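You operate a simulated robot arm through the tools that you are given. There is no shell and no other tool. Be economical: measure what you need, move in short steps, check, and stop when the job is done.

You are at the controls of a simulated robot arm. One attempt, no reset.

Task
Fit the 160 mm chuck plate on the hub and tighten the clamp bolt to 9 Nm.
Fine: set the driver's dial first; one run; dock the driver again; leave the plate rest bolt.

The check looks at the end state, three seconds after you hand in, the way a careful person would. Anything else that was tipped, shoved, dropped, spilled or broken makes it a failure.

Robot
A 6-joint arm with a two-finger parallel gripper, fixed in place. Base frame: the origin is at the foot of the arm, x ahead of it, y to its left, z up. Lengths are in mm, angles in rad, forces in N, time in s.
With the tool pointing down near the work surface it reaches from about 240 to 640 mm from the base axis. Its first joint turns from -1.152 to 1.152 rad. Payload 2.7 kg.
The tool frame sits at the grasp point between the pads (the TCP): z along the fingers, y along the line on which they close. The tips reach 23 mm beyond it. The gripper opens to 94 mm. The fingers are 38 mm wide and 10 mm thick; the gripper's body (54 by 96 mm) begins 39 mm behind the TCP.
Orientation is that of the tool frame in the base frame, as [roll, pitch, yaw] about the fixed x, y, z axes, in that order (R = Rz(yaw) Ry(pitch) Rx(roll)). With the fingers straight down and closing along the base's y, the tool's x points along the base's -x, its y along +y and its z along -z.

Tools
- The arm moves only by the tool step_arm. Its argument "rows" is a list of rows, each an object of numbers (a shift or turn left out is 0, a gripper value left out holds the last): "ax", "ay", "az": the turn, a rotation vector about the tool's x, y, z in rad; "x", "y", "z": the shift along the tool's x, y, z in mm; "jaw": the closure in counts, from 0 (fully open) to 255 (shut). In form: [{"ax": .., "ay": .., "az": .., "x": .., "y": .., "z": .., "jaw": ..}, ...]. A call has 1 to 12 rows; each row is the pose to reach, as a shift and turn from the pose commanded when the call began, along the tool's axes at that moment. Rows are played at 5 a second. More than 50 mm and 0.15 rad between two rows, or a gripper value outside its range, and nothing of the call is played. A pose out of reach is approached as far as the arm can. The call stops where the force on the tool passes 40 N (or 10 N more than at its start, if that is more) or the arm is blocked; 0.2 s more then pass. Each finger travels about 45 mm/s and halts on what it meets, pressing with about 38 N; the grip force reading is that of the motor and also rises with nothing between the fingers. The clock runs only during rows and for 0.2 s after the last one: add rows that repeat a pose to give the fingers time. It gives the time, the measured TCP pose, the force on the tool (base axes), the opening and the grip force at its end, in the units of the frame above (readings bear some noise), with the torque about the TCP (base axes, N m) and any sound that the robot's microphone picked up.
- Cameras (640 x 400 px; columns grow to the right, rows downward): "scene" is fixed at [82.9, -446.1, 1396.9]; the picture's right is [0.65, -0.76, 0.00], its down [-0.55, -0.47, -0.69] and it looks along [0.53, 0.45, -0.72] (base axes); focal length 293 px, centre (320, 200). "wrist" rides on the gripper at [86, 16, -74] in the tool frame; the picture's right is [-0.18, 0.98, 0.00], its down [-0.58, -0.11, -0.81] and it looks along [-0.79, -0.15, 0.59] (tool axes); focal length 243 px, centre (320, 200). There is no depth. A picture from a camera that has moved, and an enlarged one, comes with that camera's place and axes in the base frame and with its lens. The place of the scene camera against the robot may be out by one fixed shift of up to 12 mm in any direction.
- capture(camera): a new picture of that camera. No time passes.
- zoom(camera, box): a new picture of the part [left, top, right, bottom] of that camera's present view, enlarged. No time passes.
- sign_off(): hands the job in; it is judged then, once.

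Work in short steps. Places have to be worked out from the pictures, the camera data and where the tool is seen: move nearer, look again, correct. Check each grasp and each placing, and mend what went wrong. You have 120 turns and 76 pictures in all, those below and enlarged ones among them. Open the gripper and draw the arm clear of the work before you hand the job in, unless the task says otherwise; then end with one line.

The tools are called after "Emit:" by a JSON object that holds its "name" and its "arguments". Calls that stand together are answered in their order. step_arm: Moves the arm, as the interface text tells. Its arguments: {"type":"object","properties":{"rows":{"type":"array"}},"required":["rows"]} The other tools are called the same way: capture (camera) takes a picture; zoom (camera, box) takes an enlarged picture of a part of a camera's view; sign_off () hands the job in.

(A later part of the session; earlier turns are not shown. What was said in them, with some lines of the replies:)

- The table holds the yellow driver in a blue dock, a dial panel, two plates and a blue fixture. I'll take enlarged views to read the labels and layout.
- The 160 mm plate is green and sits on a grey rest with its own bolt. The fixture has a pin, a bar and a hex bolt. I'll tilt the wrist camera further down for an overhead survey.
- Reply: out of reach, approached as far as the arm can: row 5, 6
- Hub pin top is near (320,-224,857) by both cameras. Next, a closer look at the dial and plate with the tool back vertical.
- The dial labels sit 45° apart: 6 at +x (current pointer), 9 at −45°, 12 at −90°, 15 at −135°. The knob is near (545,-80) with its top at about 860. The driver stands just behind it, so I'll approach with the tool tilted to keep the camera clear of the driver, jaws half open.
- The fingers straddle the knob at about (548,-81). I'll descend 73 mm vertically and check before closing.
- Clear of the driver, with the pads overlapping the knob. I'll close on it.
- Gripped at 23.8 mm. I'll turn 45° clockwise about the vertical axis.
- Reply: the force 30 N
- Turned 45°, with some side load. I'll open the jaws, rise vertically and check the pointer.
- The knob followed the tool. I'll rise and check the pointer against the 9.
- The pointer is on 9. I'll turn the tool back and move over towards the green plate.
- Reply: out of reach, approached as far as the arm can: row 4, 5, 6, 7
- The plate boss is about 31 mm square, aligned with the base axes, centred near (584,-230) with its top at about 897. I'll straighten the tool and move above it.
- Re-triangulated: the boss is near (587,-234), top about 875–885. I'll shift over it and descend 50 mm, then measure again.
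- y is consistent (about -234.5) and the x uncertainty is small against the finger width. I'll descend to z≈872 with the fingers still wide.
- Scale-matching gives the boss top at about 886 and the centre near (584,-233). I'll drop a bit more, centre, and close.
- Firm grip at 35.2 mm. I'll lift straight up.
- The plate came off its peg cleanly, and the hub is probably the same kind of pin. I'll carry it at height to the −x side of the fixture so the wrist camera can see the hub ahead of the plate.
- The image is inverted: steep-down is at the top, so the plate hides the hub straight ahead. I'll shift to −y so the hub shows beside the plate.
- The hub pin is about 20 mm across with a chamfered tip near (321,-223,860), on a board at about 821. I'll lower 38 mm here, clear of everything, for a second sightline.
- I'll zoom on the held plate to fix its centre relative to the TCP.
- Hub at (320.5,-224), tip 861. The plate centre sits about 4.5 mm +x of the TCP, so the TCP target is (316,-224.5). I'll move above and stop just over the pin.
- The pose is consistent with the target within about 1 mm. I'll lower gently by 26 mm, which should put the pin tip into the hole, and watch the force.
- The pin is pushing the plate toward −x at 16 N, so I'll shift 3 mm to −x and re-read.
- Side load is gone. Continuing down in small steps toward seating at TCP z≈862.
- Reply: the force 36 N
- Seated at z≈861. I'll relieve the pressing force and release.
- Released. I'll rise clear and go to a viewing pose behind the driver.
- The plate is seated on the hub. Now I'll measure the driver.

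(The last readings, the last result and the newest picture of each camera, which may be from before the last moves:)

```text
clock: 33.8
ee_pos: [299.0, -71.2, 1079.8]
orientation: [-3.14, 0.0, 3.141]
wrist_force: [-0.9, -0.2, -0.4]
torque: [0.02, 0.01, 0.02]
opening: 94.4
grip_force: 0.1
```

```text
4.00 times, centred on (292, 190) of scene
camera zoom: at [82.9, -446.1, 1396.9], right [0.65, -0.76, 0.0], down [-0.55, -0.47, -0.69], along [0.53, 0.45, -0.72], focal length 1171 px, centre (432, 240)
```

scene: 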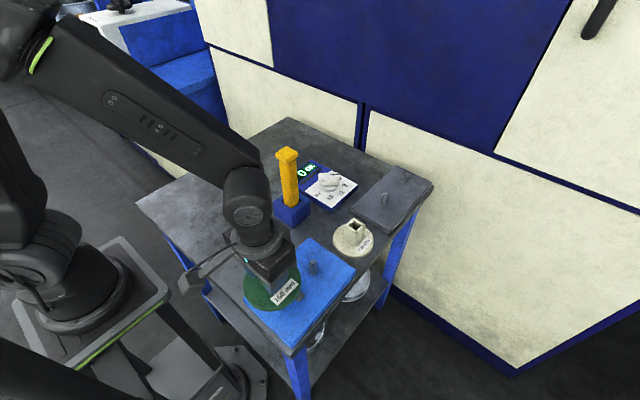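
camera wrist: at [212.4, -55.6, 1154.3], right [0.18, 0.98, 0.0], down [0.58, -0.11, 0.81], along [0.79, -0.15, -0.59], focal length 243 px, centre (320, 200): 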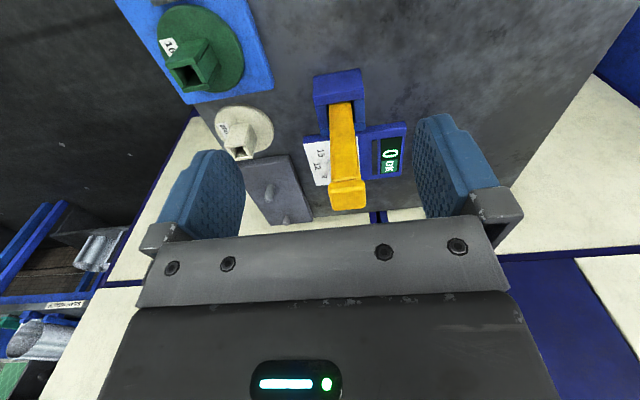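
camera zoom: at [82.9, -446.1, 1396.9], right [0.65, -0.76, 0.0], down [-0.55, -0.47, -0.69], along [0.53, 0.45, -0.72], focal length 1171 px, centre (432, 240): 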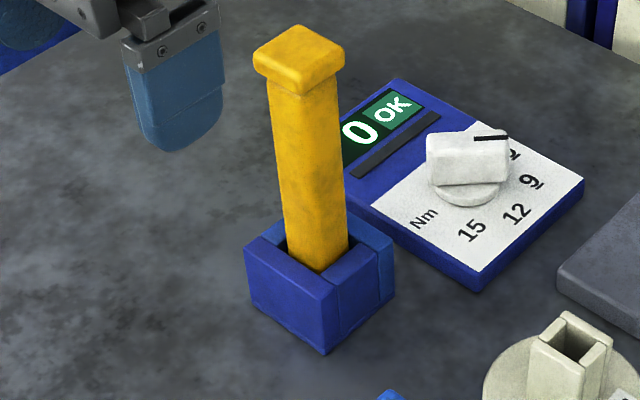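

The driver head is about 37 mm square, top at (420,-64,1004), upright and axis-aligned. I'll move above it and verify alignment before straddling it.

Emit:
{"name": "step_arm", "arguments": {"rows": [{"x": -40, "y": 3}, {"x": -85, "y": 5}, {"x": -121, "y": 7, "z": 15}, {"x": -121, "y": 7, "z": 40}, {"x": -121, "y": 7, "z": 40}]}}

Emit:
{"name": "capture", "arguments": {"camera": "wrist"}}

```text
clock: 35.0
ee_pos: [423.0, -64.7, 1039.8]
orientation: [3.141, 0.001, 3.141]
wrist_force: [1.0, -0.5, -0.8]
torque: [0.01, 0.02, 0.04]
opening: 94.1
grip_force: 0.2
```

```text
30 pictures are left
camera wrist: at [334.3, -49.6, 1114.1], right [0.18, 0.98, 0.0], down [0.58, -0.11, 0.81], along [0.79, -0.15, -0.59], focal length 243 px, centre (320, 200)
```

wrist: 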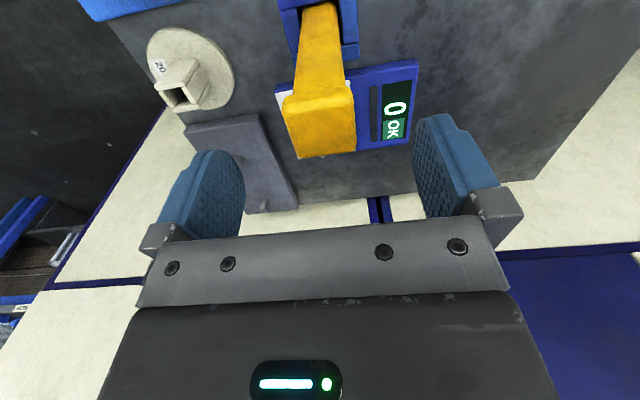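

The head is centred at (420,-64) and square to the fingers. I'll descend to straddle it at TCP z≈972.

Emit:
{"name": "step_arm", "arguments": {"rows": [{"x": 1, "z": 20}, {"x": 1, "z": 40}, {"x": 1, "z": 55}, {"x": 1, "z": 66}, {"x": 1, "z": 66}]}}

Emit:
{"name": "zoom", "arguments": {"camera": "scene", "box": [236, 100, 364, 220]}}

```text
clock: 36.2
ee_pos: [420.9, -66.5, 974.2]
orientation: [3.14, 0.0, -3.141]
wrist_force: [0.2, 0.5, -0.1]
torque: [0.03, 0.02, -0.02]
opening: 93.9
grip_force: 0.0
```

```text
3.33 times, centred on (300, 160) of scene
camera zoom: at [82.9, -446.1, 1396.9], right [0.65, -0.76, 0.0], down [-0.55, -0.47, -0.69], along [0.53, 0.45, -0.72], focal length 976 px, centre (387, 333)
```

zoom: 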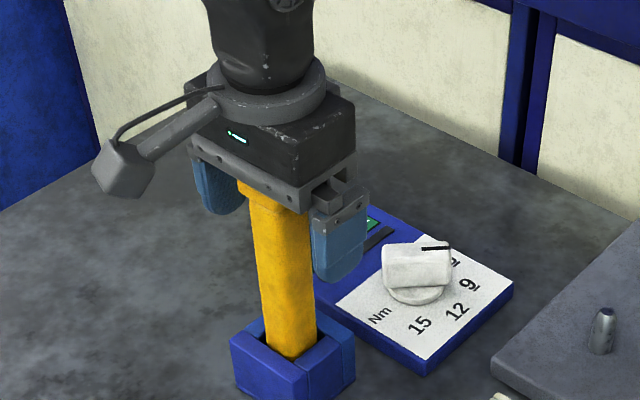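

Emit:
{"name": "step_arm", "arguments": {"rows": [{"jaw": 100}, {"jaw": 180}, {"jaw": 230}, {"jaw": 230}, {"jaw": 230}, {"jaw": 230}]}}

Emit:
{"name": "zoom", "arguments": {"camera": "scene", "box": [236, 100, 364, 220]}}

```text
clock: 37.6
ee_pos: [420.5, -66.1, 973.2]
orientation: [3.141, -0.001, 3.141]
wrist_force: [0.7, 0.2, 0.2]
torque: [-0.04, -0.01, -0.02]
opening: 37.5
grip_force: 37.2
```

```text
3.33 times, centred on (300, 160) of scene
camera zoom: at [82.9, -446.1, 1396.9], right [0.65, -0.76, 0.0], down [-0.55, -0.47, -0.69], along [0.53, 0.45, -0.72], focal length 976 px, centre (387, 333)
```

zoom: 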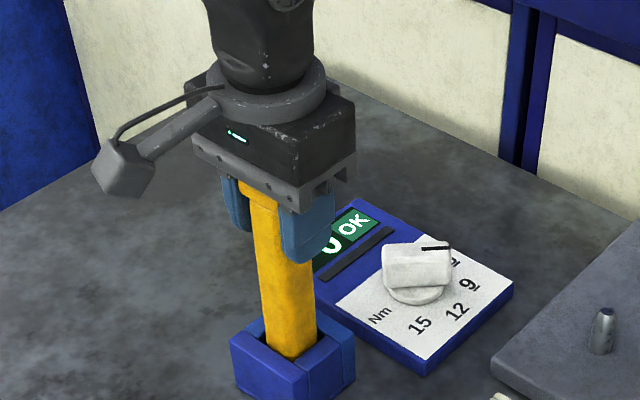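

Gripped at 37.5 mm (dock pose about 420.5,-65.5,973). Lifting the driver straight out.

Emit:
{"name": "step_arm", "arguments": {"rows": [{"z": -8}, {"z": -20}, {"z": -35}, {"z": -50}, {"z": -65}, {"z": -80}, {"z": -90}, {"z": -90}]}}

Emit:
{"name": "zoom", "arguments": {"camera": "scene", "box": [226, 80, 366, 240]}}

```text
clock: 39.4
ee_pos: [421.5, -65.5, 1063.5]
orientation: [3.141, 0.001, 3.14]
wrist_force: [-0.1, -0.3, -3.6]
torque: [-0.01, 0.02, 0.01]
opening: 37.5
grip_force: 38.0
```

```text
2.50 times, centred on (296, 160) of scene
camera zoom: at [82.9, -446.1, 1396.9], right [0.65, -0.76, 0.0], down [-0.55, -0.47, -0.69], along [0.53, 0.45, -0.72], focal length 732 px, centre (380, 300)
```

zoom: 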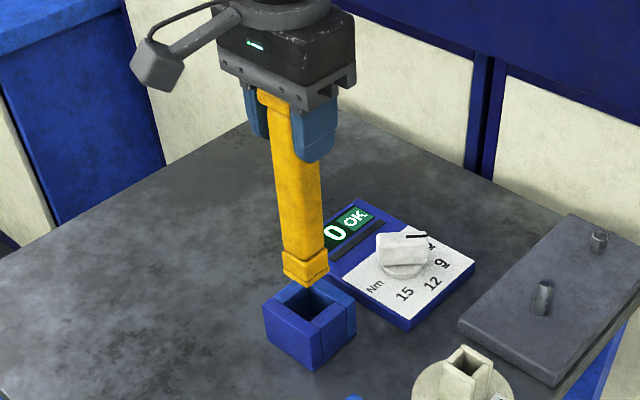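

The driver is out, with its bottom about 167 mm below the TCP. I'll move to a view pose for the clamp bolt, around (218,-225), keeping away from the plate.

Emit:
{"name": "step_arm", "arguments": {"rows": [{"x": 35, "y": -6}, {"x": 75, "y": -12}, {"x": 115, "y": -20}, {"x": 150, "y": -26}, {"x": 176, "y": -30}, {"x": 176, "y": -30}]}}

Emit:
{"name": "capture", "arguments": {"camera": "wrist"}}

```text
clock: 40.8
ee_pos: [244.5, -96.2, 1064.6]
orientation: [-3.14, 0.0, -3.141]
wrist_force: [0.0, 0.0, -4.8]
torque: [0.0, 0.01, -0.02]
opening: 37.6
grip_force: 38.0
```

```text
26 pictures are left
camera wrist: at [156.0, -80.6, 1138.5], right [0.18, 0.98, 0.0], down [0.58, -0.11, 0.81], along [0.79, -0.15, -0.59], focal length 243 px, centre (320, 200)
```

wrist: 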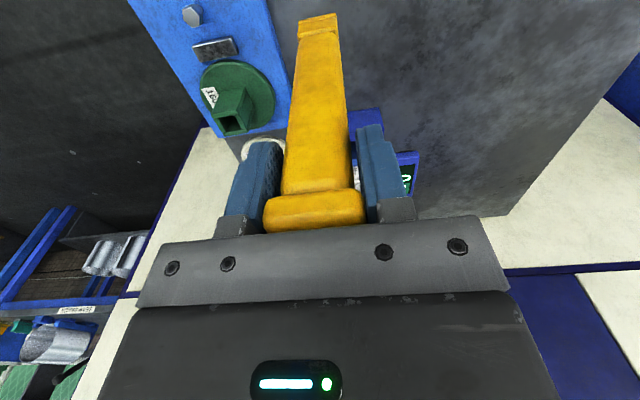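

Emit:
{"name": "zoom", "arguments": {"camera": "wrist", "box": [120, 0, 360, 140]}}

```text
2.67 times, centred on (240, 70) of wrist
camera zoom: at [156.0, -80.6, 1138.5], right [0.18, 0.98, 0.0], down [0.58, -0.11, 0.81], along [0.79, -0.15, -0.59], focal length 647 px, centre (533, 547)
```

zoom: 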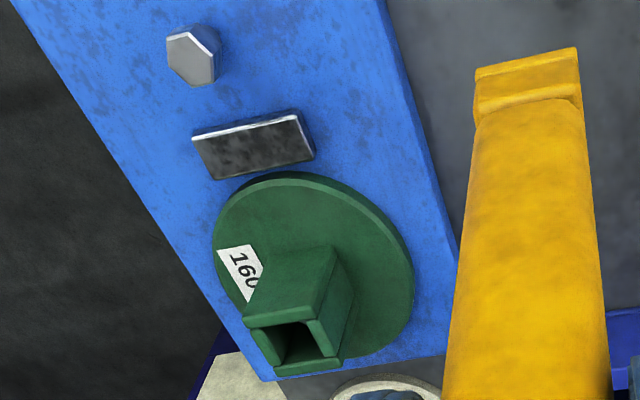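

Bolt head centre ≈ (220,-224,845). The driver hangs true, tip directly below the TCP. I'll move to hover over the bolt with about 18 mm clearance.

Emit:
{"name": "step_arm", "arguments": {"rows": [{"x": 5, "y": -25}, {"x": 10, "y": -55}, {"x": 15, "y": -85}, {"x": 20, "y": -112}, {"x": 25, "y": -128.4, "z": 8}, {"x": 25, "y": -128.4, "z": 20}, {"x": 25, "y": -128.4, "z": 32}, {"x": 25, "y": -128.4, "z": 32}]}}

Emit:
{"name": "zoom", "arguments": {"camera": "scene", "box": [236, 250, 332, 340]}}

Emit:
{"name": "zoom", "arguments": {"camera": "wrist", "box": [220, 0, 420, 125]}}

```text
clock: 42.6
ee_pos: [219.7, -224.0, 1031.2]
orientation: [-3.14, 0.0, 3.141]
wrist_force: [0.3, 0.1, -4.5]
torque: [0.04, 0.02, 0.03]
opening: 37.5
grip_force: 37.5
```

```text
4.44 times, centred on (284, 295) of scene
camera zoom: at [82.9, -446.1, 1396.9], right [0.65, -0.76, 0.0], down [-0.55, -0.47, -0.69], along [0.53, 0.45, -0.72], focal length 1301 px, centre (480, -222)
```

zoom: 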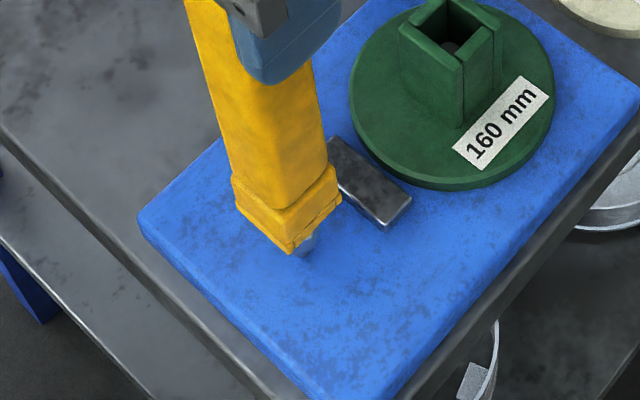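

```text
3.20 times, centred on (320, 62) of wrist
camera zoom: at [132.2, -208.2, 1105.6], right [0.18, 0.98, 0.0], down [0.58, -0.11, 0.81], along [0.79, -0.15, -0.59], focal length 776 px, centre (320, 640)
```

zoom: 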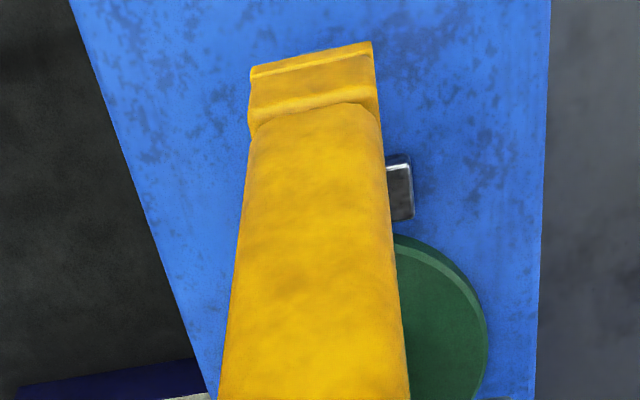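

The tip lines up with the bolt within about 2 mm. I'll lower slowly, watching the force and listening.

Emit:
{"name": "step_arm", "arguments": {"rows": [{"z": 4}, {"z": 8}, {"z": 11}, {"z": 14}, {"z": 17}, {"z": 17}]}}

```text
clock: 44.0
ee_pos: [219.4, -224.4, 1014.7]
orientation: [-3.141, 0.001, 3.14]
wrist_force: [0.1, 0.0, -5.2]
torque: [0.03, -0.01, 0.01]
opening: 37.4
grip_force: 38.1
```

Emit:
{"name": "step_arm", "arguments": {"rows": [{"z": 1.5}, {"z": 3}, {"z": 4.5}, {"z": 6}, {"z": 7}, {"z": 8}, {"z": 8}]}}

Emit:
{"name": "zoom", "arguments": {"camera": "scene", "box": [236, 250, 332, 340]}}

```text
clock: 45.6
ee_pos: [219.2, -224.3, 1006.7]
orientation: [3.141, 0.0, 3.141]
wrist_force: [-1.1, -0.7, -2.7]
torque: [-0.04, 0.06, 0.0]
opening: 37.6
grip_force: 38.0
```

```text
4.44 times, centred on (284, 295) of scene
camera zoom: at [82.9, -446.1, 1396.9], right [0.65, -0.76, 0.0], down [-0.55, -0.47, -0.69], along [0.53, 0.45, -0.72], focal length 1301 px, centre (480, -222)
```

zoom: 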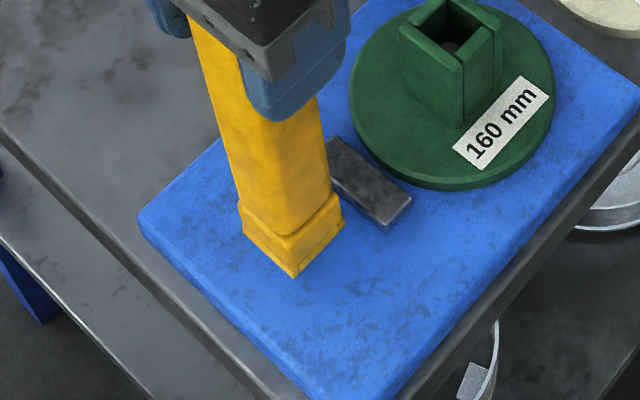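

The socket is passing over the bolt with almost no force. Continuing down in small steps.

Emit:
{"name": "step_arm", "arguments": {"rows": [{"z": 1.5}, {"z": 3}, {"z": 4.5}, {"z": 6}, {"z": 7}, {"z": 8}, {"z": 8}]}}

```text
clock: 47.2
ee_pos: [219.2, -224.2, 999.0]
orientation: [-3.141, 0.0, 3.141]
wrist_force: [-0.1, 0.3, -3.6]
torque: [0.03, 0.03, -0.01]
opening: 37.6
grip_force: 38.7
```

Emit:
{"name": "step_arm", "arguments": {"rows": [{"z": 1}, {"z": 2}, {"z": 3}, {"z": 4}, {"z": 5}, {"z": 6}, {"z": 7}, {"z": 7}]}}

Emit:
{"name": "zoom", "arguments": {"camera": "scene", "box": [236, 150, 376, 330]}}

```text
clock: 49.0
ee_pos: [219.4, -224.4, 992.5]
orientation: [-3.137, 0.004, -3.139]
wrist_force: [-3.6, 0.3, 26.3]
torque: [-0.03, 0.54, 0.0]
opening: 37.4
grip_force: 37.8
```

```text
2.22 times, centred on (306, 240) of scene
camera zoom: at [82.6, -445.9, 1396.9], right [0.65, -0.76, 0.0], down [-0.55, -0.47, -0.69], along [0.53, 0.45, -0.72], focal length 650 px, centre (351, 111)
```

zoom: 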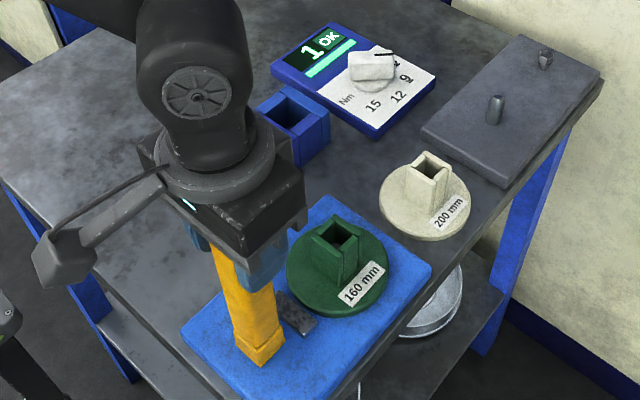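

The counter now reads 1 and the bar is lit. Checking the display closely.

Emit:
{"name": "zoom", "arguments": {"camera": "scene", "box": [290, 150, 362, 205]}}

```text
7.27 times, centred on (326, 178) of scene
camera zoom: at [82.6, -445.9, 1396.9], right [0.65, -0.76, 0.0], down [-0.55, -0.47, -0.69], along [0.53, 0.45, -0.72], focal length 2129 px, centre (276, 364)
```

zoom: 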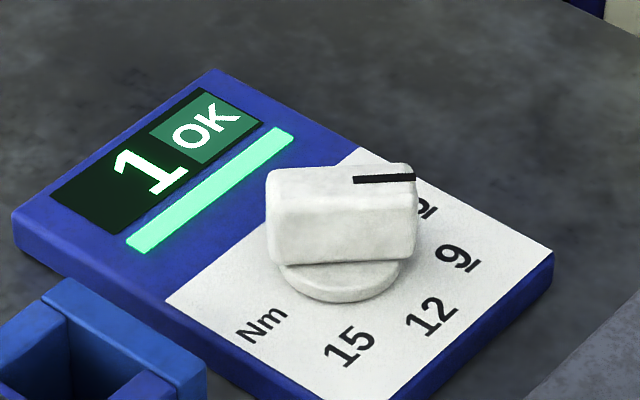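

The bar may mean the run is still under way. I'll hold still for a second and look again.

Emit:
{"name": "step_arm", "arguments": {"rows": [{}, {}, {}, {}, {}, {}]}}

Emit:
{"name": "zoom", "arguments": {"camera": "scene", "box": [290, 150, 362, 205]}}

```text
clock: 50.4
ee_pos: [219.2, -224.6, 992.8]
orientation: [-3.141, 0.004, -3.14]
wrist_force: [0.4, 0.1, 30.8]
torque: [-0.02, -0.08, -0.01]
opening: 37.3
grip_force: 38.0
```

```text
7.27 times, centred on (326, 178) of scene
camera zoom: at [82.7, -445.9, 1397.0], right [0.65, -0.76, 0.0], down [-0.55, -0.47, -0.69], along [0.53, 0.45, -0.72], focal length 2129 px, centre (276, 364)
```

zoom: 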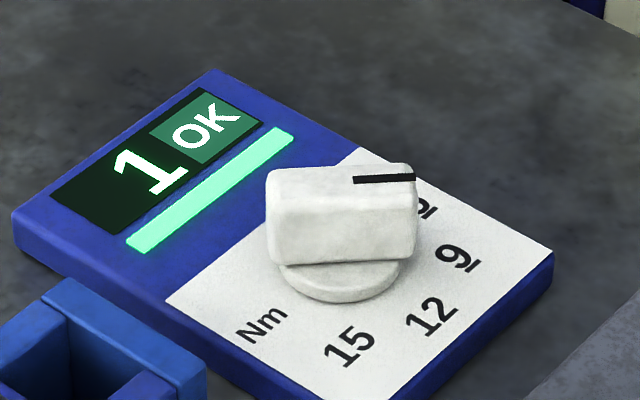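

One run complete, OK. Lifting straight off the bolt in one clean move.

Emit:
{"name": "step_arm", "arguments": {"rows": [{"z": -8}, {"z": -20}, {"z": -35}, {"z": -50}, {"z": -65}, {"z": -73}, {"z": -73}]}}

Emit:
{"name": "zoom", "arguments": {"camera": "scene", "box": [226, 150, 376, 330]}}

```text
clock: 52.0
ee_pos: [220.4, -224.3, 1065.9]
orientation: [-3.14, -0.001, 3.142]
wrist_force: [-0.7, 0.3, -4.3]
torque: [0.01, 0.0, -0.04]
opening: 37.6
grip_force: 38.1
```

```text
2.22 times, centred on (301, 240) of scene
camera zoom: at [82.9, -446.1, 1396.9], right [0.65, -0.76, 0.0], down [-0.55, -0.47, -0.69], along [0.53, 0.45, -0.72], focal length 650 px, centre (362, 111)
```

zoom: 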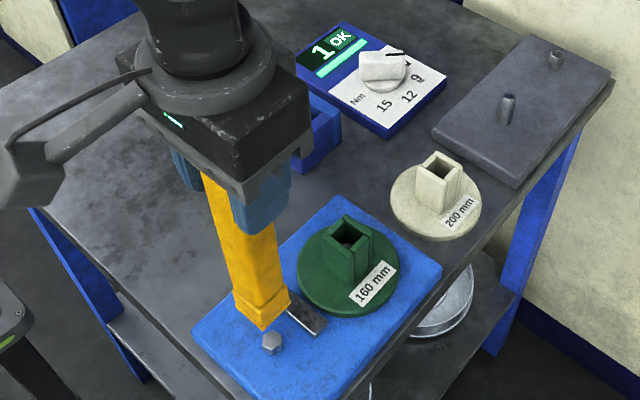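

Bolt done and plate undisturbed. I'll retrace the commanded path to hover above the dock.

Emit:
{"name": "step_arm", "arguments": {"rows": [{"x": -5, "y": 25}, {"x": -10, "y": 55}, {"x": -15, "y": 90}, {"x": -20, "y": 115}, {"x": -35, "y": 130}, {"x": -70, "y": 136}, {"x": -110, "y": 143}, {"x": -150, "y": 150}, {"x": -185, "y": 156}, {"x": -201, "y": 158.4}, {"x": -201, "y": 158.4}]}}

Emit:
{"name": "zoom", "arguments": {"camera": "scene", "box": [226, 80, 366, 240]}}

```text
clock: 54.4
ee_pos: [421.3, -65.5, 1065.9]
orientation: [3.142, 0.0, -3.141]
wrist_force: [-0.2, 0.0, -3.9]
torque: [0.02, 0.0, -0.02]
opening: 37.8
grip_force: 37.8
```

```text
2.50 times, centred on (296, 160) of scene
camera zoom: at [83.0, -446.1, 1396.9], right [0.65, -0.76, 0.0], down [-0.55, -0.47, -0.69], along [0.53, 0.45, -0.72], focal length 732 px, centre (380, 300)
```

zoom: 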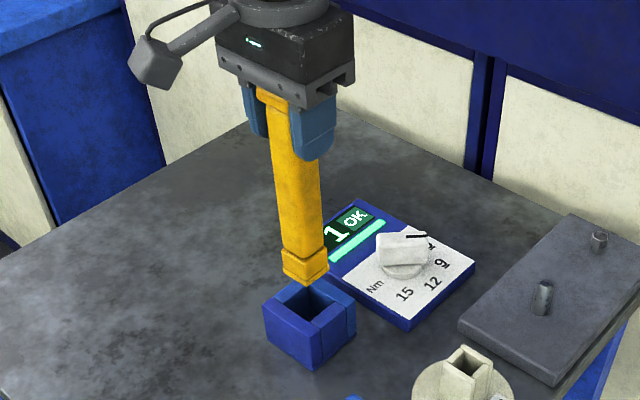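

This matches the view from when I lifted it out. Lowering into the dock, slower near the bottom.

Emit:
{"name": "step_arm", "arguments": {"rows": [{"z": 15}, {"z": 30}, {"z": 42}, {"z": 52}, {"z": 62}, {"z": 70}, {"z": 77}, {"z": 83}, {"z": 87}, {"z": 87}]}}

```text
clock: 56.6
ee_pos: [420.6, -66.6, 978.4]
orientation: [3.141, 0.0, -3.141]
wrist_force: [-0.6, -0.1, -3.8]
torque: [0.0, 0.01, 0.01]
opening: 37.5
grip_force: 38.1
```

Emit:
{"name": "step_arm", "arguments": {"rows": [{"z": 1}, {"z": 2}, {"z": 3}, {"z": 4}, {"z": 4.5}, {"z": 4.5}]}}

```text
clock: 58.0
ee_pos: [420.5, -65.5, 973.3]
orientation: [-3.141, 0.001, 3.141]
wrist_force: [-0.7, -0.9, -0.3]
torque: [0.09, 0.2, 0.05]
opening: 37.5
grip_force: 38.5
```

The weight has transferred to the dock. Releasing.

Emit:
{"name": "step_arm", "arguments": {"rows": [{"jaw": 180}, {"jaw": 90}, {"jaw": 0}, {"jaw": 0}, {"jaw": 0}]}}

Emit:
{"name": "step_arm", "arguments": {"rows": [{"z": -15}, {"z": -40}, {"z": -75}, {"z": -115}, {"z": -130, "x": 30}, {"z": -135, "x": 75}, {"z": -135, "x": 115}, {"z": -135, "x": 115}]}}

Emit:
{"name": "capture", "arguments": {"camera": "scene"}}

Emit:
{"name": "capture", "arguments": {"camera": "wrist"}}

```text
clock: 59.2
ee_pos: [421.3, -65.8, 973.6]
orientation: [-3.141, -0.001, -3.141]
wrist_force: [-0.4, 1.3, 0.0]
torque: [-0.01, 0.01, 0.01]
opening: 93.4
grip_force: 0.0
```

```text
clock: 61.0
ee_pos: [304.5, -64.8, 1107.4]
orientation: [3.141, -0.001, -3.141]
wrist_force: [0.5, 0.6, -0.7]
torque: [0.0, 0.01, -0.02]
opening: 93.9
grip_force: 0.2
```

```text
16 pictures are left
```

scene: 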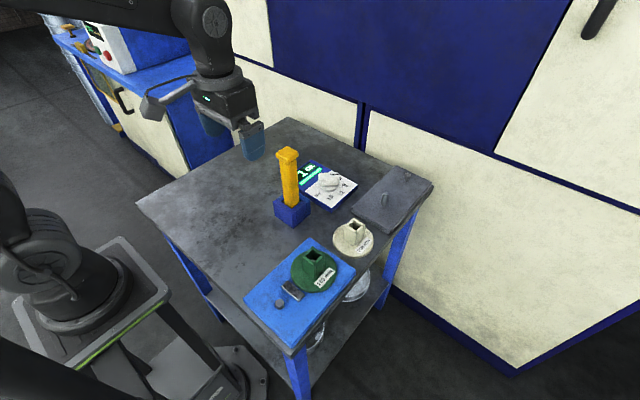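

```text
15 pictures are left
camera wrist: at [218.2, -47.8, 1181.2], right [0.18, 0.98, 0.0], down [0.58, -0.11, 0.81], along [0.79, -0.15, -0.59], focal length 243 px, centre (320, 200)
```

wrist: 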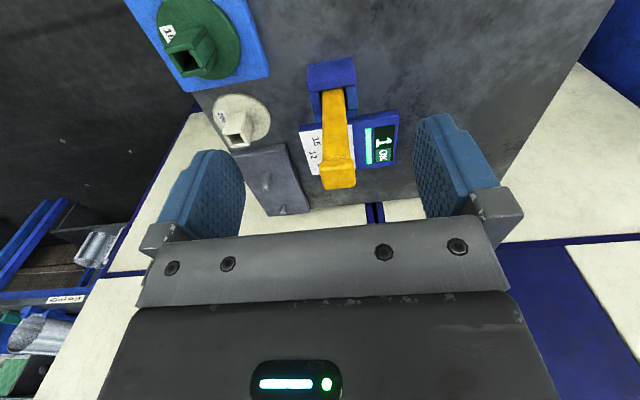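

The driver is docked and the arm is clear. One last check of the plate and display.

Emit:
{"name": "zoom", "arguments": {"camera": "scene", "box": [250, 140, 390, 320]}}

Emit:
{"name": "zoom", "arguments": {"camera": "scene", "box": [260, 240, 350, 310]}}

```text
2.22 times, centred on (320, 230) of scene
camera zoom: at [82.9, -446.1, 1396.9], right [0.65, -0.76, 0.0], down [-0.55, -0.47, -0.69], along [0.53, 0.45, -0.72], focal length 650 px, centre (320, 133)
```

zoom: 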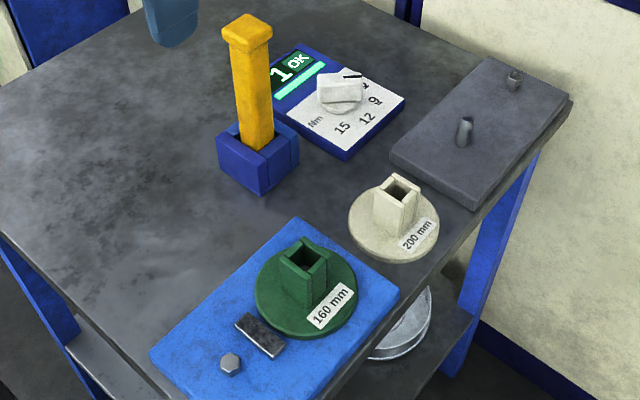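

```text
5.71 times, centred on (305, 275) of scene
camera zoom: at [82.9, -446.1, 1396.9], right [0.65, -0.76, 0.0], down [-0.55, -0.47, -0.69], along [0.53, 0.45, -0.72], focal length 1673 px, centre (406, -229)
```

zoom: 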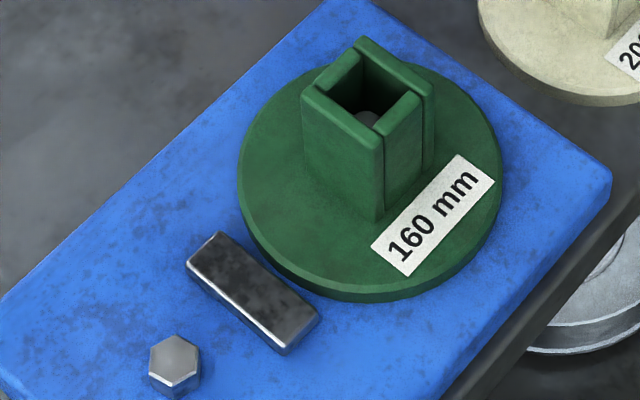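

The plate is seated, the display reads "1 OK" with the dial at 9, the driver is docked and the rest bolt is untouched. Handing in.

Emit:
{"name": "sign_off", "arguments": {}}

```text
The job is handed in.
```

The 160 mm plate is on the hub, the clamp bolt was tightened in one run with the dial at 9 Nm (display "1 OK"), the driver is back in its dock, and the plate rest bolt was not touched.
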